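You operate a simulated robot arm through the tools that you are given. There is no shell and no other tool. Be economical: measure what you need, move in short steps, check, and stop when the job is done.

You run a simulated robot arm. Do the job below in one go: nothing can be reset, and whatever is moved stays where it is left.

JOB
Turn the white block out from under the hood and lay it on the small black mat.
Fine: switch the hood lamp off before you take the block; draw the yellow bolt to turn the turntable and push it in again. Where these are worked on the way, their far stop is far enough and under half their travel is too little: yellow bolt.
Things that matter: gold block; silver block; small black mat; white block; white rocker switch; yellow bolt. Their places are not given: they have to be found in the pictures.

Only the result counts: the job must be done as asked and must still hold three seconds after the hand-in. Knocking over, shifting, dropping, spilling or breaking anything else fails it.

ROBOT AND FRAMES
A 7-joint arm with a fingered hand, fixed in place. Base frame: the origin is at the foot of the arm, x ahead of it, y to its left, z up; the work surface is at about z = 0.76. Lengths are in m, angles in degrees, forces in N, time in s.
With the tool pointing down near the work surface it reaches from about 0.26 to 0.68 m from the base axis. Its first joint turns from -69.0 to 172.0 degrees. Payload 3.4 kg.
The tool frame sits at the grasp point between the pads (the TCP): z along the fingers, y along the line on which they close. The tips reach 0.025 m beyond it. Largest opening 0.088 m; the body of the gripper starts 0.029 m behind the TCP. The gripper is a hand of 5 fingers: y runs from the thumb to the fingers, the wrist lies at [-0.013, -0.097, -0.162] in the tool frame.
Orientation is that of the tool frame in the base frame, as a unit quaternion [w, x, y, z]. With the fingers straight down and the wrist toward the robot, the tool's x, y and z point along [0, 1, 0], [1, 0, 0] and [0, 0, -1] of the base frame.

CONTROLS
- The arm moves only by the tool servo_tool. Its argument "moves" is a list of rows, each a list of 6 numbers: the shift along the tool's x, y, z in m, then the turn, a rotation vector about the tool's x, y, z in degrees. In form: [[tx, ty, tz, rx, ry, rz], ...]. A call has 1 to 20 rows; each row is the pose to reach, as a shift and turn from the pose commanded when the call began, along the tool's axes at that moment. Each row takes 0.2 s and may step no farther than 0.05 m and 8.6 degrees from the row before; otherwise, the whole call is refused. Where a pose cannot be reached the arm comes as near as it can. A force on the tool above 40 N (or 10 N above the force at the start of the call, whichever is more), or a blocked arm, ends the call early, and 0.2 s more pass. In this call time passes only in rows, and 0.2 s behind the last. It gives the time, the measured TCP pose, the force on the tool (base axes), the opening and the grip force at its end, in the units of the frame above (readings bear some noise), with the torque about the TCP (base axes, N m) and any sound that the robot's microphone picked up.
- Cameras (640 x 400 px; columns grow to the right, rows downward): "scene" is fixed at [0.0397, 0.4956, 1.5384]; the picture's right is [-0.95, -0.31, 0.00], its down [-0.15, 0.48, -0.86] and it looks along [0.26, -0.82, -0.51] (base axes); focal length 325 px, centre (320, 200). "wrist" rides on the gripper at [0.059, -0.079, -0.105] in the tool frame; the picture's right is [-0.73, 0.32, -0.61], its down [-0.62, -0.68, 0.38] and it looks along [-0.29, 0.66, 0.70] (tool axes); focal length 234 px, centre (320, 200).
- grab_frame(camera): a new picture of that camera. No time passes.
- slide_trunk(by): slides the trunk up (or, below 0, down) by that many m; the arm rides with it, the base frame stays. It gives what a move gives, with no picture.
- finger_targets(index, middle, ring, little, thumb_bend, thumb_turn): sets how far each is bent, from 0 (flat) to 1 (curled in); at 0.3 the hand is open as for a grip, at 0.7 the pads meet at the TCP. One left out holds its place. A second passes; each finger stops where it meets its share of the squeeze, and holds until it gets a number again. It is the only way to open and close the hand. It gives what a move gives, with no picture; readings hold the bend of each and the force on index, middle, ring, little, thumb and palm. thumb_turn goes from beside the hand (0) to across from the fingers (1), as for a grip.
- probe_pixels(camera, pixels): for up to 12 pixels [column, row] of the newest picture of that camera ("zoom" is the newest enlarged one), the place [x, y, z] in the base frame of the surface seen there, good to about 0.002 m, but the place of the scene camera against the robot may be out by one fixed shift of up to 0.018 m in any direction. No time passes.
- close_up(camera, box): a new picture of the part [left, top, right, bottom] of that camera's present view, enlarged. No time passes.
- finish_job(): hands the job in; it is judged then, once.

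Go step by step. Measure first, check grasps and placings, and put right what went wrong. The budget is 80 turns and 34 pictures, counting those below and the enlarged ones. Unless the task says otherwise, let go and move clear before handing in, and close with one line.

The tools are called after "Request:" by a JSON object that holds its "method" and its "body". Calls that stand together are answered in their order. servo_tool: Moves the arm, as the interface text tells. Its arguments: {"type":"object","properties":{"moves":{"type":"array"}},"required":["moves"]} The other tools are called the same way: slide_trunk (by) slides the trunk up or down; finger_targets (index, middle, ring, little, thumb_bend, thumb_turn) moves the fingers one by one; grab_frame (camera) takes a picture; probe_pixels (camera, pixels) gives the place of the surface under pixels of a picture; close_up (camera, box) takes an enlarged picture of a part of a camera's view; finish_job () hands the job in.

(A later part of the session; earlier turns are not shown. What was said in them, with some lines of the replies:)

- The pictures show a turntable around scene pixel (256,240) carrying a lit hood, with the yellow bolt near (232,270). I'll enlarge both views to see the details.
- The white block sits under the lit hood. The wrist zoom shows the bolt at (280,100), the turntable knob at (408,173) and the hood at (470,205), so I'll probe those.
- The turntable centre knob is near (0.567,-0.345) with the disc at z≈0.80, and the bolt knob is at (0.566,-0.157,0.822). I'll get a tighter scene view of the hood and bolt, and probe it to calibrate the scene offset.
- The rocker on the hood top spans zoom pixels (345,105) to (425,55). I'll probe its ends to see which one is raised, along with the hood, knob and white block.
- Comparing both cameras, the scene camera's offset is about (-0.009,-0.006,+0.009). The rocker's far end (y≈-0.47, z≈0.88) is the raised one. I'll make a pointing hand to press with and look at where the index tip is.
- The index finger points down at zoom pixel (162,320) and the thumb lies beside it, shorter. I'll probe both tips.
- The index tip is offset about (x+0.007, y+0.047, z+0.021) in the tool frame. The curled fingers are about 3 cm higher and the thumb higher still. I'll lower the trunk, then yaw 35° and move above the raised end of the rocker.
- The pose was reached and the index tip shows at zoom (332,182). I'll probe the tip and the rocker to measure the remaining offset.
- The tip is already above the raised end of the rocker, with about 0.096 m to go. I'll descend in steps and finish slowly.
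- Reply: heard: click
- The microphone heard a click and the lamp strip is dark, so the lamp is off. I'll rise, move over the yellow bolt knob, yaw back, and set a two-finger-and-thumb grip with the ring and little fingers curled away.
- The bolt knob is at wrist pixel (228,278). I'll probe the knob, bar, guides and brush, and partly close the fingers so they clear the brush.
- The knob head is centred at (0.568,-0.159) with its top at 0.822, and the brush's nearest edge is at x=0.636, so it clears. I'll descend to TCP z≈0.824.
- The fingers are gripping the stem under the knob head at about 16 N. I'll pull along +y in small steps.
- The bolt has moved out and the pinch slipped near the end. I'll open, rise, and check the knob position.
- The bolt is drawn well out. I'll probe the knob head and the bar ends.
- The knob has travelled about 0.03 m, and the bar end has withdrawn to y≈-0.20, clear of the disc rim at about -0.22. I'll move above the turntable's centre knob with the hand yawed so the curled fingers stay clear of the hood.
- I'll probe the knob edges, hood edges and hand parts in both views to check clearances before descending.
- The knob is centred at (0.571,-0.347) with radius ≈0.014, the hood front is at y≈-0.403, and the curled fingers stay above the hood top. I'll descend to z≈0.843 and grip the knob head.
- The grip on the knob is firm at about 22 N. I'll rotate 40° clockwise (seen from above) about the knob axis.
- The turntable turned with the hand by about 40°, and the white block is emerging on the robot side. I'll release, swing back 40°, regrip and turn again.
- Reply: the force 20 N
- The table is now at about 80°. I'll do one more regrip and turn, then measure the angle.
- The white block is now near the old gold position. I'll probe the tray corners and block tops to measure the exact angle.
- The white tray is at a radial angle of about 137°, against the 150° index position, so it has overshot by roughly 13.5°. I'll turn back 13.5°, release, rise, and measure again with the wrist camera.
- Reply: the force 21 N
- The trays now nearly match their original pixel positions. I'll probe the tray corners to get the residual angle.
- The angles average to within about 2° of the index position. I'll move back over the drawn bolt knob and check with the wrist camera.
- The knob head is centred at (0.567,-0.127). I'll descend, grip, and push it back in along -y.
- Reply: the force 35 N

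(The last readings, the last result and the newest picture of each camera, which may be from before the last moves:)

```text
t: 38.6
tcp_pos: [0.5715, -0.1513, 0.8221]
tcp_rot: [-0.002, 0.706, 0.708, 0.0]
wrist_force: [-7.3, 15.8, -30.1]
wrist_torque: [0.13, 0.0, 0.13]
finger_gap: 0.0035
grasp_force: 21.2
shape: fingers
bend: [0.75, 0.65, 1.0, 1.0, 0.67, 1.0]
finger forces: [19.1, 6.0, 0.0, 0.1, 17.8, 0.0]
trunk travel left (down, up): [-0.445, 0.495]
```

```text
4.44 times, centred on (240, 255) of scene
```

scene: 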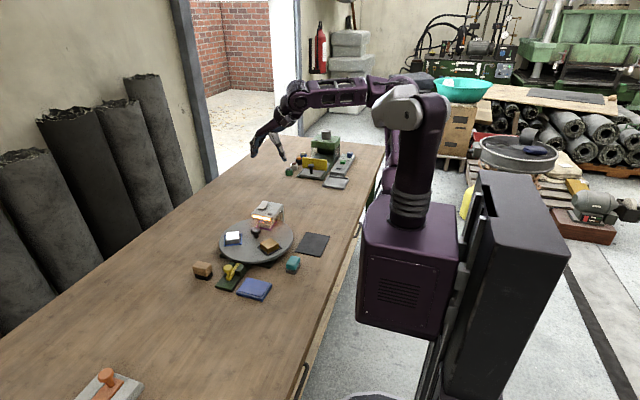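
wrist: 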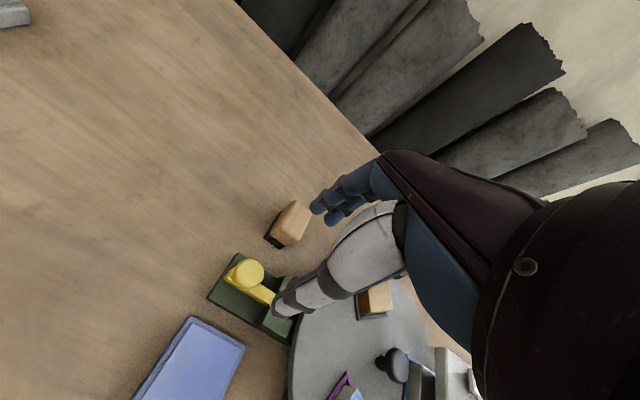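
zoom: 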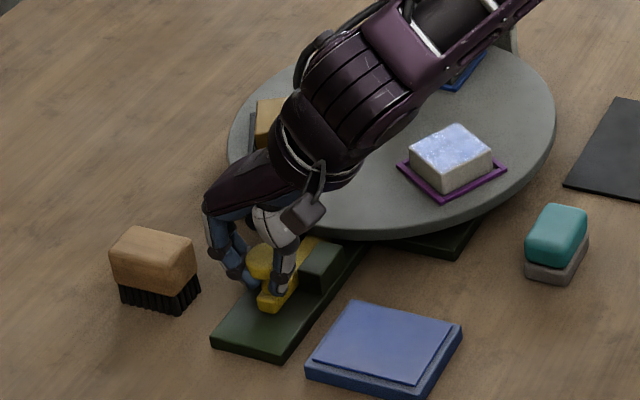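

The bolt moved about 0.029 m and met its stop with ~16 N. I'll release, rise, and move above the white block at (0.491,-0.304) with yaw -30°.

Request:
{"method": "finger_targets", "body": {"index": 0.45, "middle": 0.45, "thumb_bend": 0.4}}

Request:
{"method": "servo_tool", "body": {"moves": [[0, 0, -0.04, 0, 0, 0], [0, 0, -0.08, 0, 0, 0], [0, 0, -0.12, 0, 0, 0], [-0.036, -0.019, -0.12, 0, 0, 7.5], [-0.073, -0.038, -0.12, 0, 0, 15], [-0.11, -0.057, -0.12, 0, 0, 22.5], [-0.147, -0.077, -0.12, 0, 0, 30]]}}

Request:
{"method": "finger_targets", "body": {"index": 0.4, "middle": 0.4, "thumb_bend": 0.4}}

Request:
{"method": "grab_frame", "body": {"camera": "wrist"}}

Request:
{"method": "close_up", "body": {"camera": "scene", "box": [190, 190, 350, 300]}}

```text
t: 39.6
tcp_pos: [0.5712, -0.1553, 0.8251]
tcp_rot: [-0.001, 0.707, 0.707, 0.001]
wrist_force: [-0.1, -0.5, 0.5]
wrist_torque: [0.01, 0.01, 0.02]
finger_gap: 0.0574
grasp_force: 0.1
shape: fingers
bend: [0.45, 0.45, 1.0, 1.0, 0.4, 0.99]
finger forces: [0.0, 0.1, 0.1, 0.0, 0.1, 0.0]
trunk travel left (down, up): [-0.445, 0.495]
```

```text
t: 41.2
tcp_pos: [0.493, -0.3025, 0.9437]
tcp_rot: [0.0, 0.866, 0.499, 0.001]
wrist_force: [0.3, 0.8, 0.0]
wrist_torque: [-0.05, -0.03, 0.03]
finger_gap: 0.0574
grasp_force: 0.0
shape: fingers
bend: [0.45, 0.45, 1.0, 1.0, 0.4, 0.99]
finger forces: [0.0, 0.0, 0.0, 0.0, 0.0, 0.0]
trunk travel left (down, up): [-0.445, 0.495]
```

```text
t: 42.2
tcp_pos: [0.4925, -0.3005, 0.9434]
tcp_rot: [0.001, 0.866, 0.5, 0.0]
wrist_force: [-0.4, 0.0, 0.2]
wrist_torque: [0.01, 0.01, -0.03]
finger_gap: 0.063
grasp_force: 0.1
shape: fingers
bend: [0.4, 0.4, 1.0, 1.0, 0.4, 0.99]
finger forces: [0.0, 0.1, 0.0, 0.1, 0.0, 0.1]
trunk travel left (down, up): [-0.445, 0.495]
```

```text
9 pictures are left
```

wrist: 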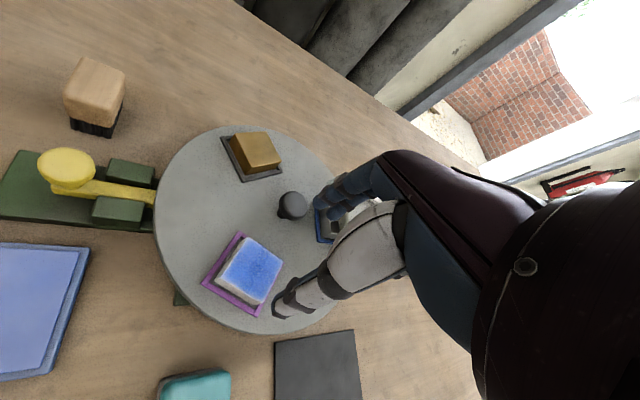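

```text
3.64 times, centred on (270, 245) of scene
```

zoom: 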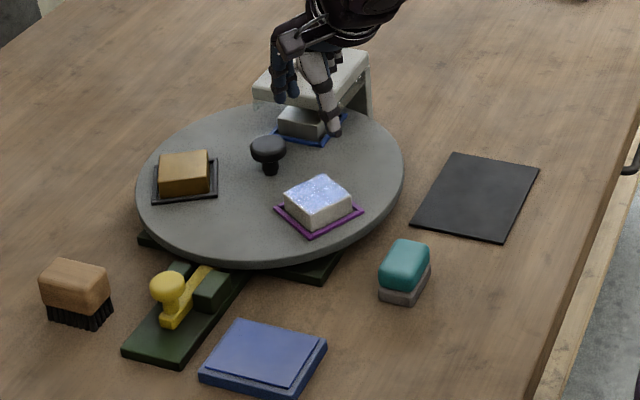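

The bolt knob is back at its original pixel and the white block is in the clear. I'll probe the block corners, mat corners and bolt.

Request:
{"method": "probe_pixels", "body": {"camera": "wrist", "pixels": [[245, 238], [283, 262], [262, 303], [222, 280], [252, 272], [66, 168], [276, 345], [353, 333], [279, 395], [358, 395], [207, 285], [236, 236]]}}

Request:
{"method": "probe_pixels", "body": {"camera": "zoom", "pixels": [[455, 154], [538, 169], [413, 222], [502, 241], [477, 197], [287, 194], [322, 178], [351, 203], [315, 210], [316, 229], [166, 285]]}}

```text
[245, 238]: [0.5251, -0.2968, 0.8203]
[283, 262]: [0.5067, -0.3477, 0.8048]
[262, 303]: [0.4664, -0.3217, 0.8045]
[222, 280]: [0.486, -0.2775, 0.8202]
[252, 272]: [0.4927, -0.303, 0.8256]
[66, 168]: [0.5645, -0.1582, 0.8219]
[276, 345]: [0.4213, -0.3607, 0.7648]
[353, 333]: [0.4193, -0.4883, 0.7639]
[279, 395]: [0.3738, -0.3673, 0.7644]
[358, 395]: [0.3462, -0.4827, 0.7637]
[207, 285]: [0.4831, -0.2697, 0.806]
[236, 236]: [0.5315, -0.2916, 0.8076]
```

```text
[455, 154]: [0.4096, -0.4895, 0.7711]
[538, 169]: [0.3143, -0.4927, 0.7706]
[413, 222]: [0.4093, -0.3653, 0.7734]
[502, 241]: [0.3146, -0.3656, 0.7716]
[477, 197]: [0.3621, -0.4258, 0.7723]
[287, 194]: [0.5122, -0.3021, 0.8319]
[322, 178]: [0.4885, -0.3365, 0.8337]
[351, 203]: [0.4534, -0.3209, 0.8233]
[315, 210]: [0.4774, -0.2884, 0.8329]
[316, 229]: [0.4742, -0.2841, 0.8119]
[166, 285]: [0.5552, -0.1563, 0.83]
```

The bolt knob reads y=-0.158, fully in. The block centre is about (0.492,-0.305) with its top at 0.823, right under the TCP. I'll descend and grip.

Request:
{"method": "servo_tool", "body": {"moves": [[0.001, 0, 0.04, 0, 0, 0], [0.001, 0, 0.075, 0, 0, 0], [0.001, 0, 0.095, 0, 0, 0], [0.001, 0, 0.109, 0, 0, 0]]}}

Request:
{"method": "finger_targets", "body": {"index": 0.75, "middle": 0.75, "thumb_bend": 0.75}}

Request:
{"method": "close_up", "body": {"camera": "scene", "box": [215, 200, 315, 275]}}

```text
t: 43.2
tcp_pos: [0.4934, -0.3015, 0.8336]
tcp_rot: [0.001, 0.866, 0.5, 0.0]
wrist_force: [-0.7, 0.0, 0.9]
wrist_torque: [0.02, 0.04, 0.0]
finger_gap: 0.0633
grasp_force: 0.1
shape: fingers
bend: [0.4, 0.4, 1.0, 1.0, 0.4, 0.99]
finger forces: [0.1, 0.0, 0.0, 0.0, 0.0, 0.0]
trunk travel left (down, up): [-0.445, 0.495]
```

```text
t: 44.2
tcp_pos: [0.4955, -0.3021, 0.8355]
tcp_rot: [-0.001, 0.866, 0.499, 0.0]
wrist_force: [10.6, -7.2, 4.4]
wrist_torque: [-0.26, -0.29, -0.03]
finger_gap: 0.0408
grasp_force: 16.0
shape: fingers
bend: [0.49, 0.52, 1.0, 1.0, 0.54, 1.0]
finger forces: [11.0, 10.8, 0.0, 0.0, 8.9, 0.0]
trunk travel left (down, up): [-0.445, 0.495]
```

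```text
5.33 times, centred on (265, 238) of scene
```

zoom: 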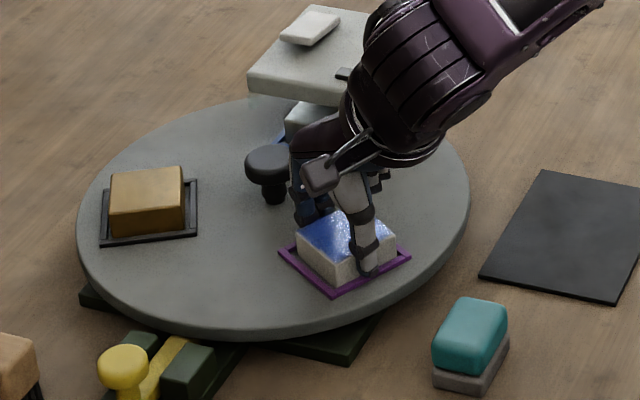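

The block is held at a gap of 0.041 with 16 N. I'll lift it straight up.

Request:
{"method": "servo_tool", "body": {"moves": [[0, 0, -0.005, 0, 0, 0], [0, 0, -0.015, 0, 0, 0], [0, 0, -0.035, 0, 0, 0], [0, 0, -0.06, 0, 0, 0], [0, 0, -0.08, 0, 0, 0]]}}

Request:
{"method": "close_up", "body": {"camera": "scene", "box": [215, 180, 345, 275]}}

```text
t: 45.4
tcp_pos: [0.493, -0.3002, 0.9124]
tcp_rot: [-0.001, 0.866, 0.5, -0.001]
wrist_force: [0.6, 0.7, -4.3]
wrist_torque: [0.04, -0.03, 0.0]
finger_gap: 0.0412
grasp_force: 13.5
shape: fingers
bend: [0.54, 0.55, 1.0, 1.0, 0.51, 1.0]
finger forces: [6.8, 6.7, 0.0, 0.2, 13.4, 0.0]
trunk travel left (down, up): [-0.445, 0.495]
```

```text
4.21 times, centred on (280, 228) of scene
```

zoom: 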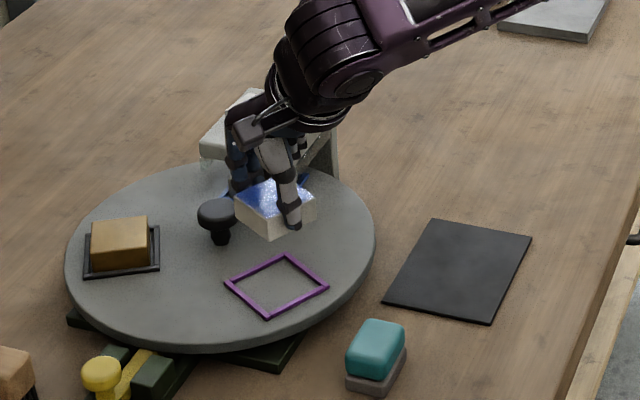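

The block is lifted and level. I'll probe its bottom corner to get its height relative to the TCP.

Request:
{"method": "probe_pixels", "body": {"camera": "zoom", "pixels": [[270, 237], [270, 219], [237, 218], [237, 200], [314, 215], [285, 300], [458, 270]]}}

```text
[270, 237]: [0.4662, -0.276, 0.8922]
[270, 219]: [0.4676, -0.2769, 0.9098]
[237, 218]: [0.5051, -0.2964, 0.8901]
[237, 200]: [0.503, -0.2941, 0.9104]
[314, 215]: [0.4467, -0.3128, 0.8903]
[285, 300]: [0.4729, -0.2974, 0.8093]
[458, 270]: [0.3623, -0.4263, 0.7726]
```

The block bottom is about 0.032 below the TCP, so on the mat (z≈0.764) the TCP should be at about 0.797. I'll carry it over the mat centre and lower it gently.

Request:
{"method": "servo_tool", "body": {"moves": [[-0.04, -0.01, 0, 0, 0, 0], [-0.081, -0.02, 0, 0, 0, 0], [-0.122, -0.03, 0, 0, 0, 0], [-0.162, -0.0405, 0, 0, 0, 0], [-0.162, -0.0405, 0.03, 0, 0, 0], [-0.162, -0.0405, 0.06, 0, 0, 0], [-0.162, -0.0405, 0.085, 0, 0, 0], [-0.162, -0.0405, 0.1, 0, 0, 0], [-0.162, -0.0405, 0.108, 0, 0, 0]]}}

Request:
{"method": "close_up", "body": {"camera": "scene", "box": [255, 190, 375, 275]}}

```text
t: 47.4
tcp_pos: [0.3756, -0.4221, 0.8054]
tcp_rot: [-0.001, 0.866, 0.5, 0.0]
wrist_force: [-0.7, 1.1, -3.9]
wrist_torque: [0.0, -0.02, -0.01]
finger_gap: 0.0411
grasp_force: 12.7
shape: fingers
bend: [0.54, 0.55, 1.0, 1.0, 0.51, 1.0]
finger forces: [6.6, 6.5, 0.0, 0.0, 13.1, 0.0]
trunk travel left (down, up): [-0.445, 0.495]
```

```text
4.71 times, centred on (315, 232) of scene
```

zoom: 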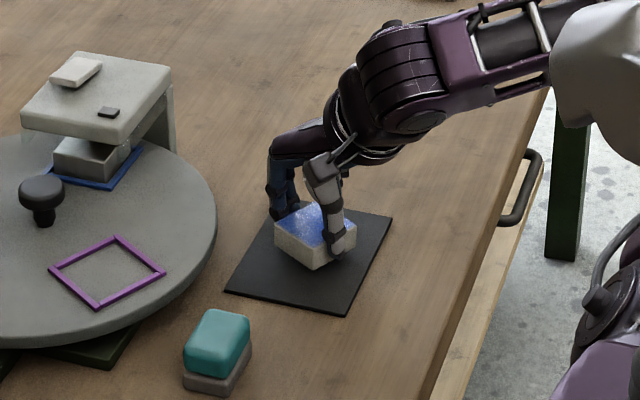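

The block is over the mat with about 8 mm to go. I'll lower the rest slowly and watch the force.

Request:
{"method": "servo_tool", "body": {"moves": [[0, 0, 0.003, 0, 0, 0], [0, 0, 0.005, 0, 0, 0], [0, 0, 0.007, 0, 0, 0], [0, 0, 0.0085, 0, 0, 0]]}}

```text
t: 48.4
tcp_pos: [0.3765, -0.4216, 0.7977]
tcp_rot: [0.001, 0.867, 0.499, 0.0]
wrist_force: [0.5, 0.9, -3.2]
wrist_torque: [0.0, -0.02, -0.02]
finger_gap: 0.0413
grasp_force: 13.6
shape: fingers
bend: [0.54, 0.55, 1.0, 1.0, 0.51, 1.0]
finger forces: [6.5, 6.7, 0.1, 0.0, 13.5, 0.1]
trunk travel left (down, up): [-0.445, 0.495]
```

There is no contact yet, so I'll continue in millimetre steps.

Request:
{"method": "servo_tool", "body": {"moves": [[0, 0, 0.001, 0, 0, 0], [0, 0, 0.002, 0, 0, 0], [0, 0, 0.003, 0, 0, 0]]}}

```text
t: 49.2
tcp_pos: [0.3763, -0.4211, 0.7964]
tcp_rot: [0.002, 0.866, 0.499, 0.001]
wrist_force: [-0.3, -1.7, 10.1]
wrist_torque: [-0.08, 0.0, -0.01]
finger_gap: 0.041
grasp_force: 14.4
shape: fingers
bend: [0.54, 0.55, 1.0, 1.0, 0.51, 1.0]
finger forces: [7.0, 8.1, 0.0, 0.0, 13.9, 0.0]
trunk travel left (down, up): [-0.445, 0.495]
```

The vertical force rose to +10 N, so the block is resting on the mat. I'll open, rise and check.

Request:
{"method": "finger_targets", "body": {"index": 0.38, "middle": 0.38, "thumb_bend": 0.36}}

Request:
{"method": "servo_tool", "body": {"moves": [[0, 0, -0.02, 0, 0, 0], [0, 0, -0.05, 0, 0, 0], [0, 0, -0.1, 0, 0, 0], [0, 0, -0.15, 0, 0, 0], [0, 0, -0.2, 0, 0, 0]]}}

Request:
{"method": "close_up", "body": {"camera": "scene", "box": [180, 180, 350, 300]}}

```text
t: 50.2
tcp_pos: [0.3762, -0.4211, 0.7949]
tcp_rot: [0.0, 0.866, 0.5, 0.0]
wrist_force: [0.3, 0.7, 0.2]
wrist_torque: [-0.03, 0.0, -0.01]
finger_gap: 0.0696
grasp_force: 0.1
shape: fingers
bend: [0.38, 0.38, 1.0, 1.0, 0.36, 0.98]
finger forces: [0.0, 0.1, 0.0, 0.0, 0.0, 0.1]
trunk travel left (down, up): [-0.445, 0.495]
```

```text
t: 51.4
tcp_pos: [0.3762, -0.4208, 0.9954]
tcp_rot: [-0.001, 0.866, 0.5, 0.0]
wrist_force: [0.0, -0.1, 0.8]
wrist_torque: [-0.02, 0.0, 0.0]
finger_gap: 0.0696
grasp_force: 0.1
shape: fingers
bend: [0.38, 0.38, 1.0, 1.0, 0.36, 0.98]
finger forces: [0.0, 0.1, 0.0, 0.1, 0.0, 0.1]
trunk travel left (down, up): [-0.445, 0.495]
```

```text
3.33 times, centred on (265, 240) of scene
```

zoom: 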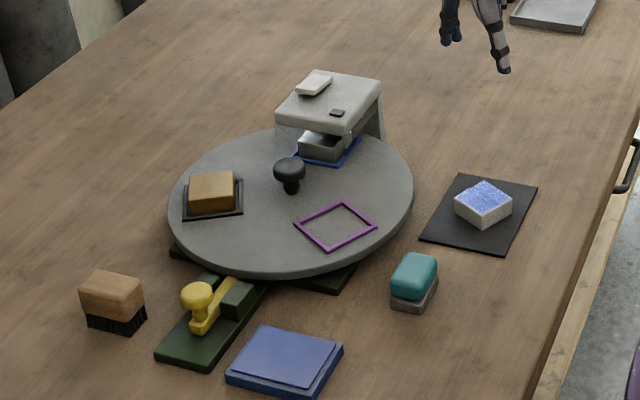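

The white block lies flat on the black mat at zoom (483,205). The lamp is off, the bolt is in, and the gold and silver blocks sit in their trays. The hand is clear, so I'm handing in.

Request:
{"method": "finish_job", "body": {}}

```text
The job is handed in.
```

The white block is on the small black mat; the hood lamp was switched off before I took it, and the yellow bolt was drawn for the turn and pushed fully back in.
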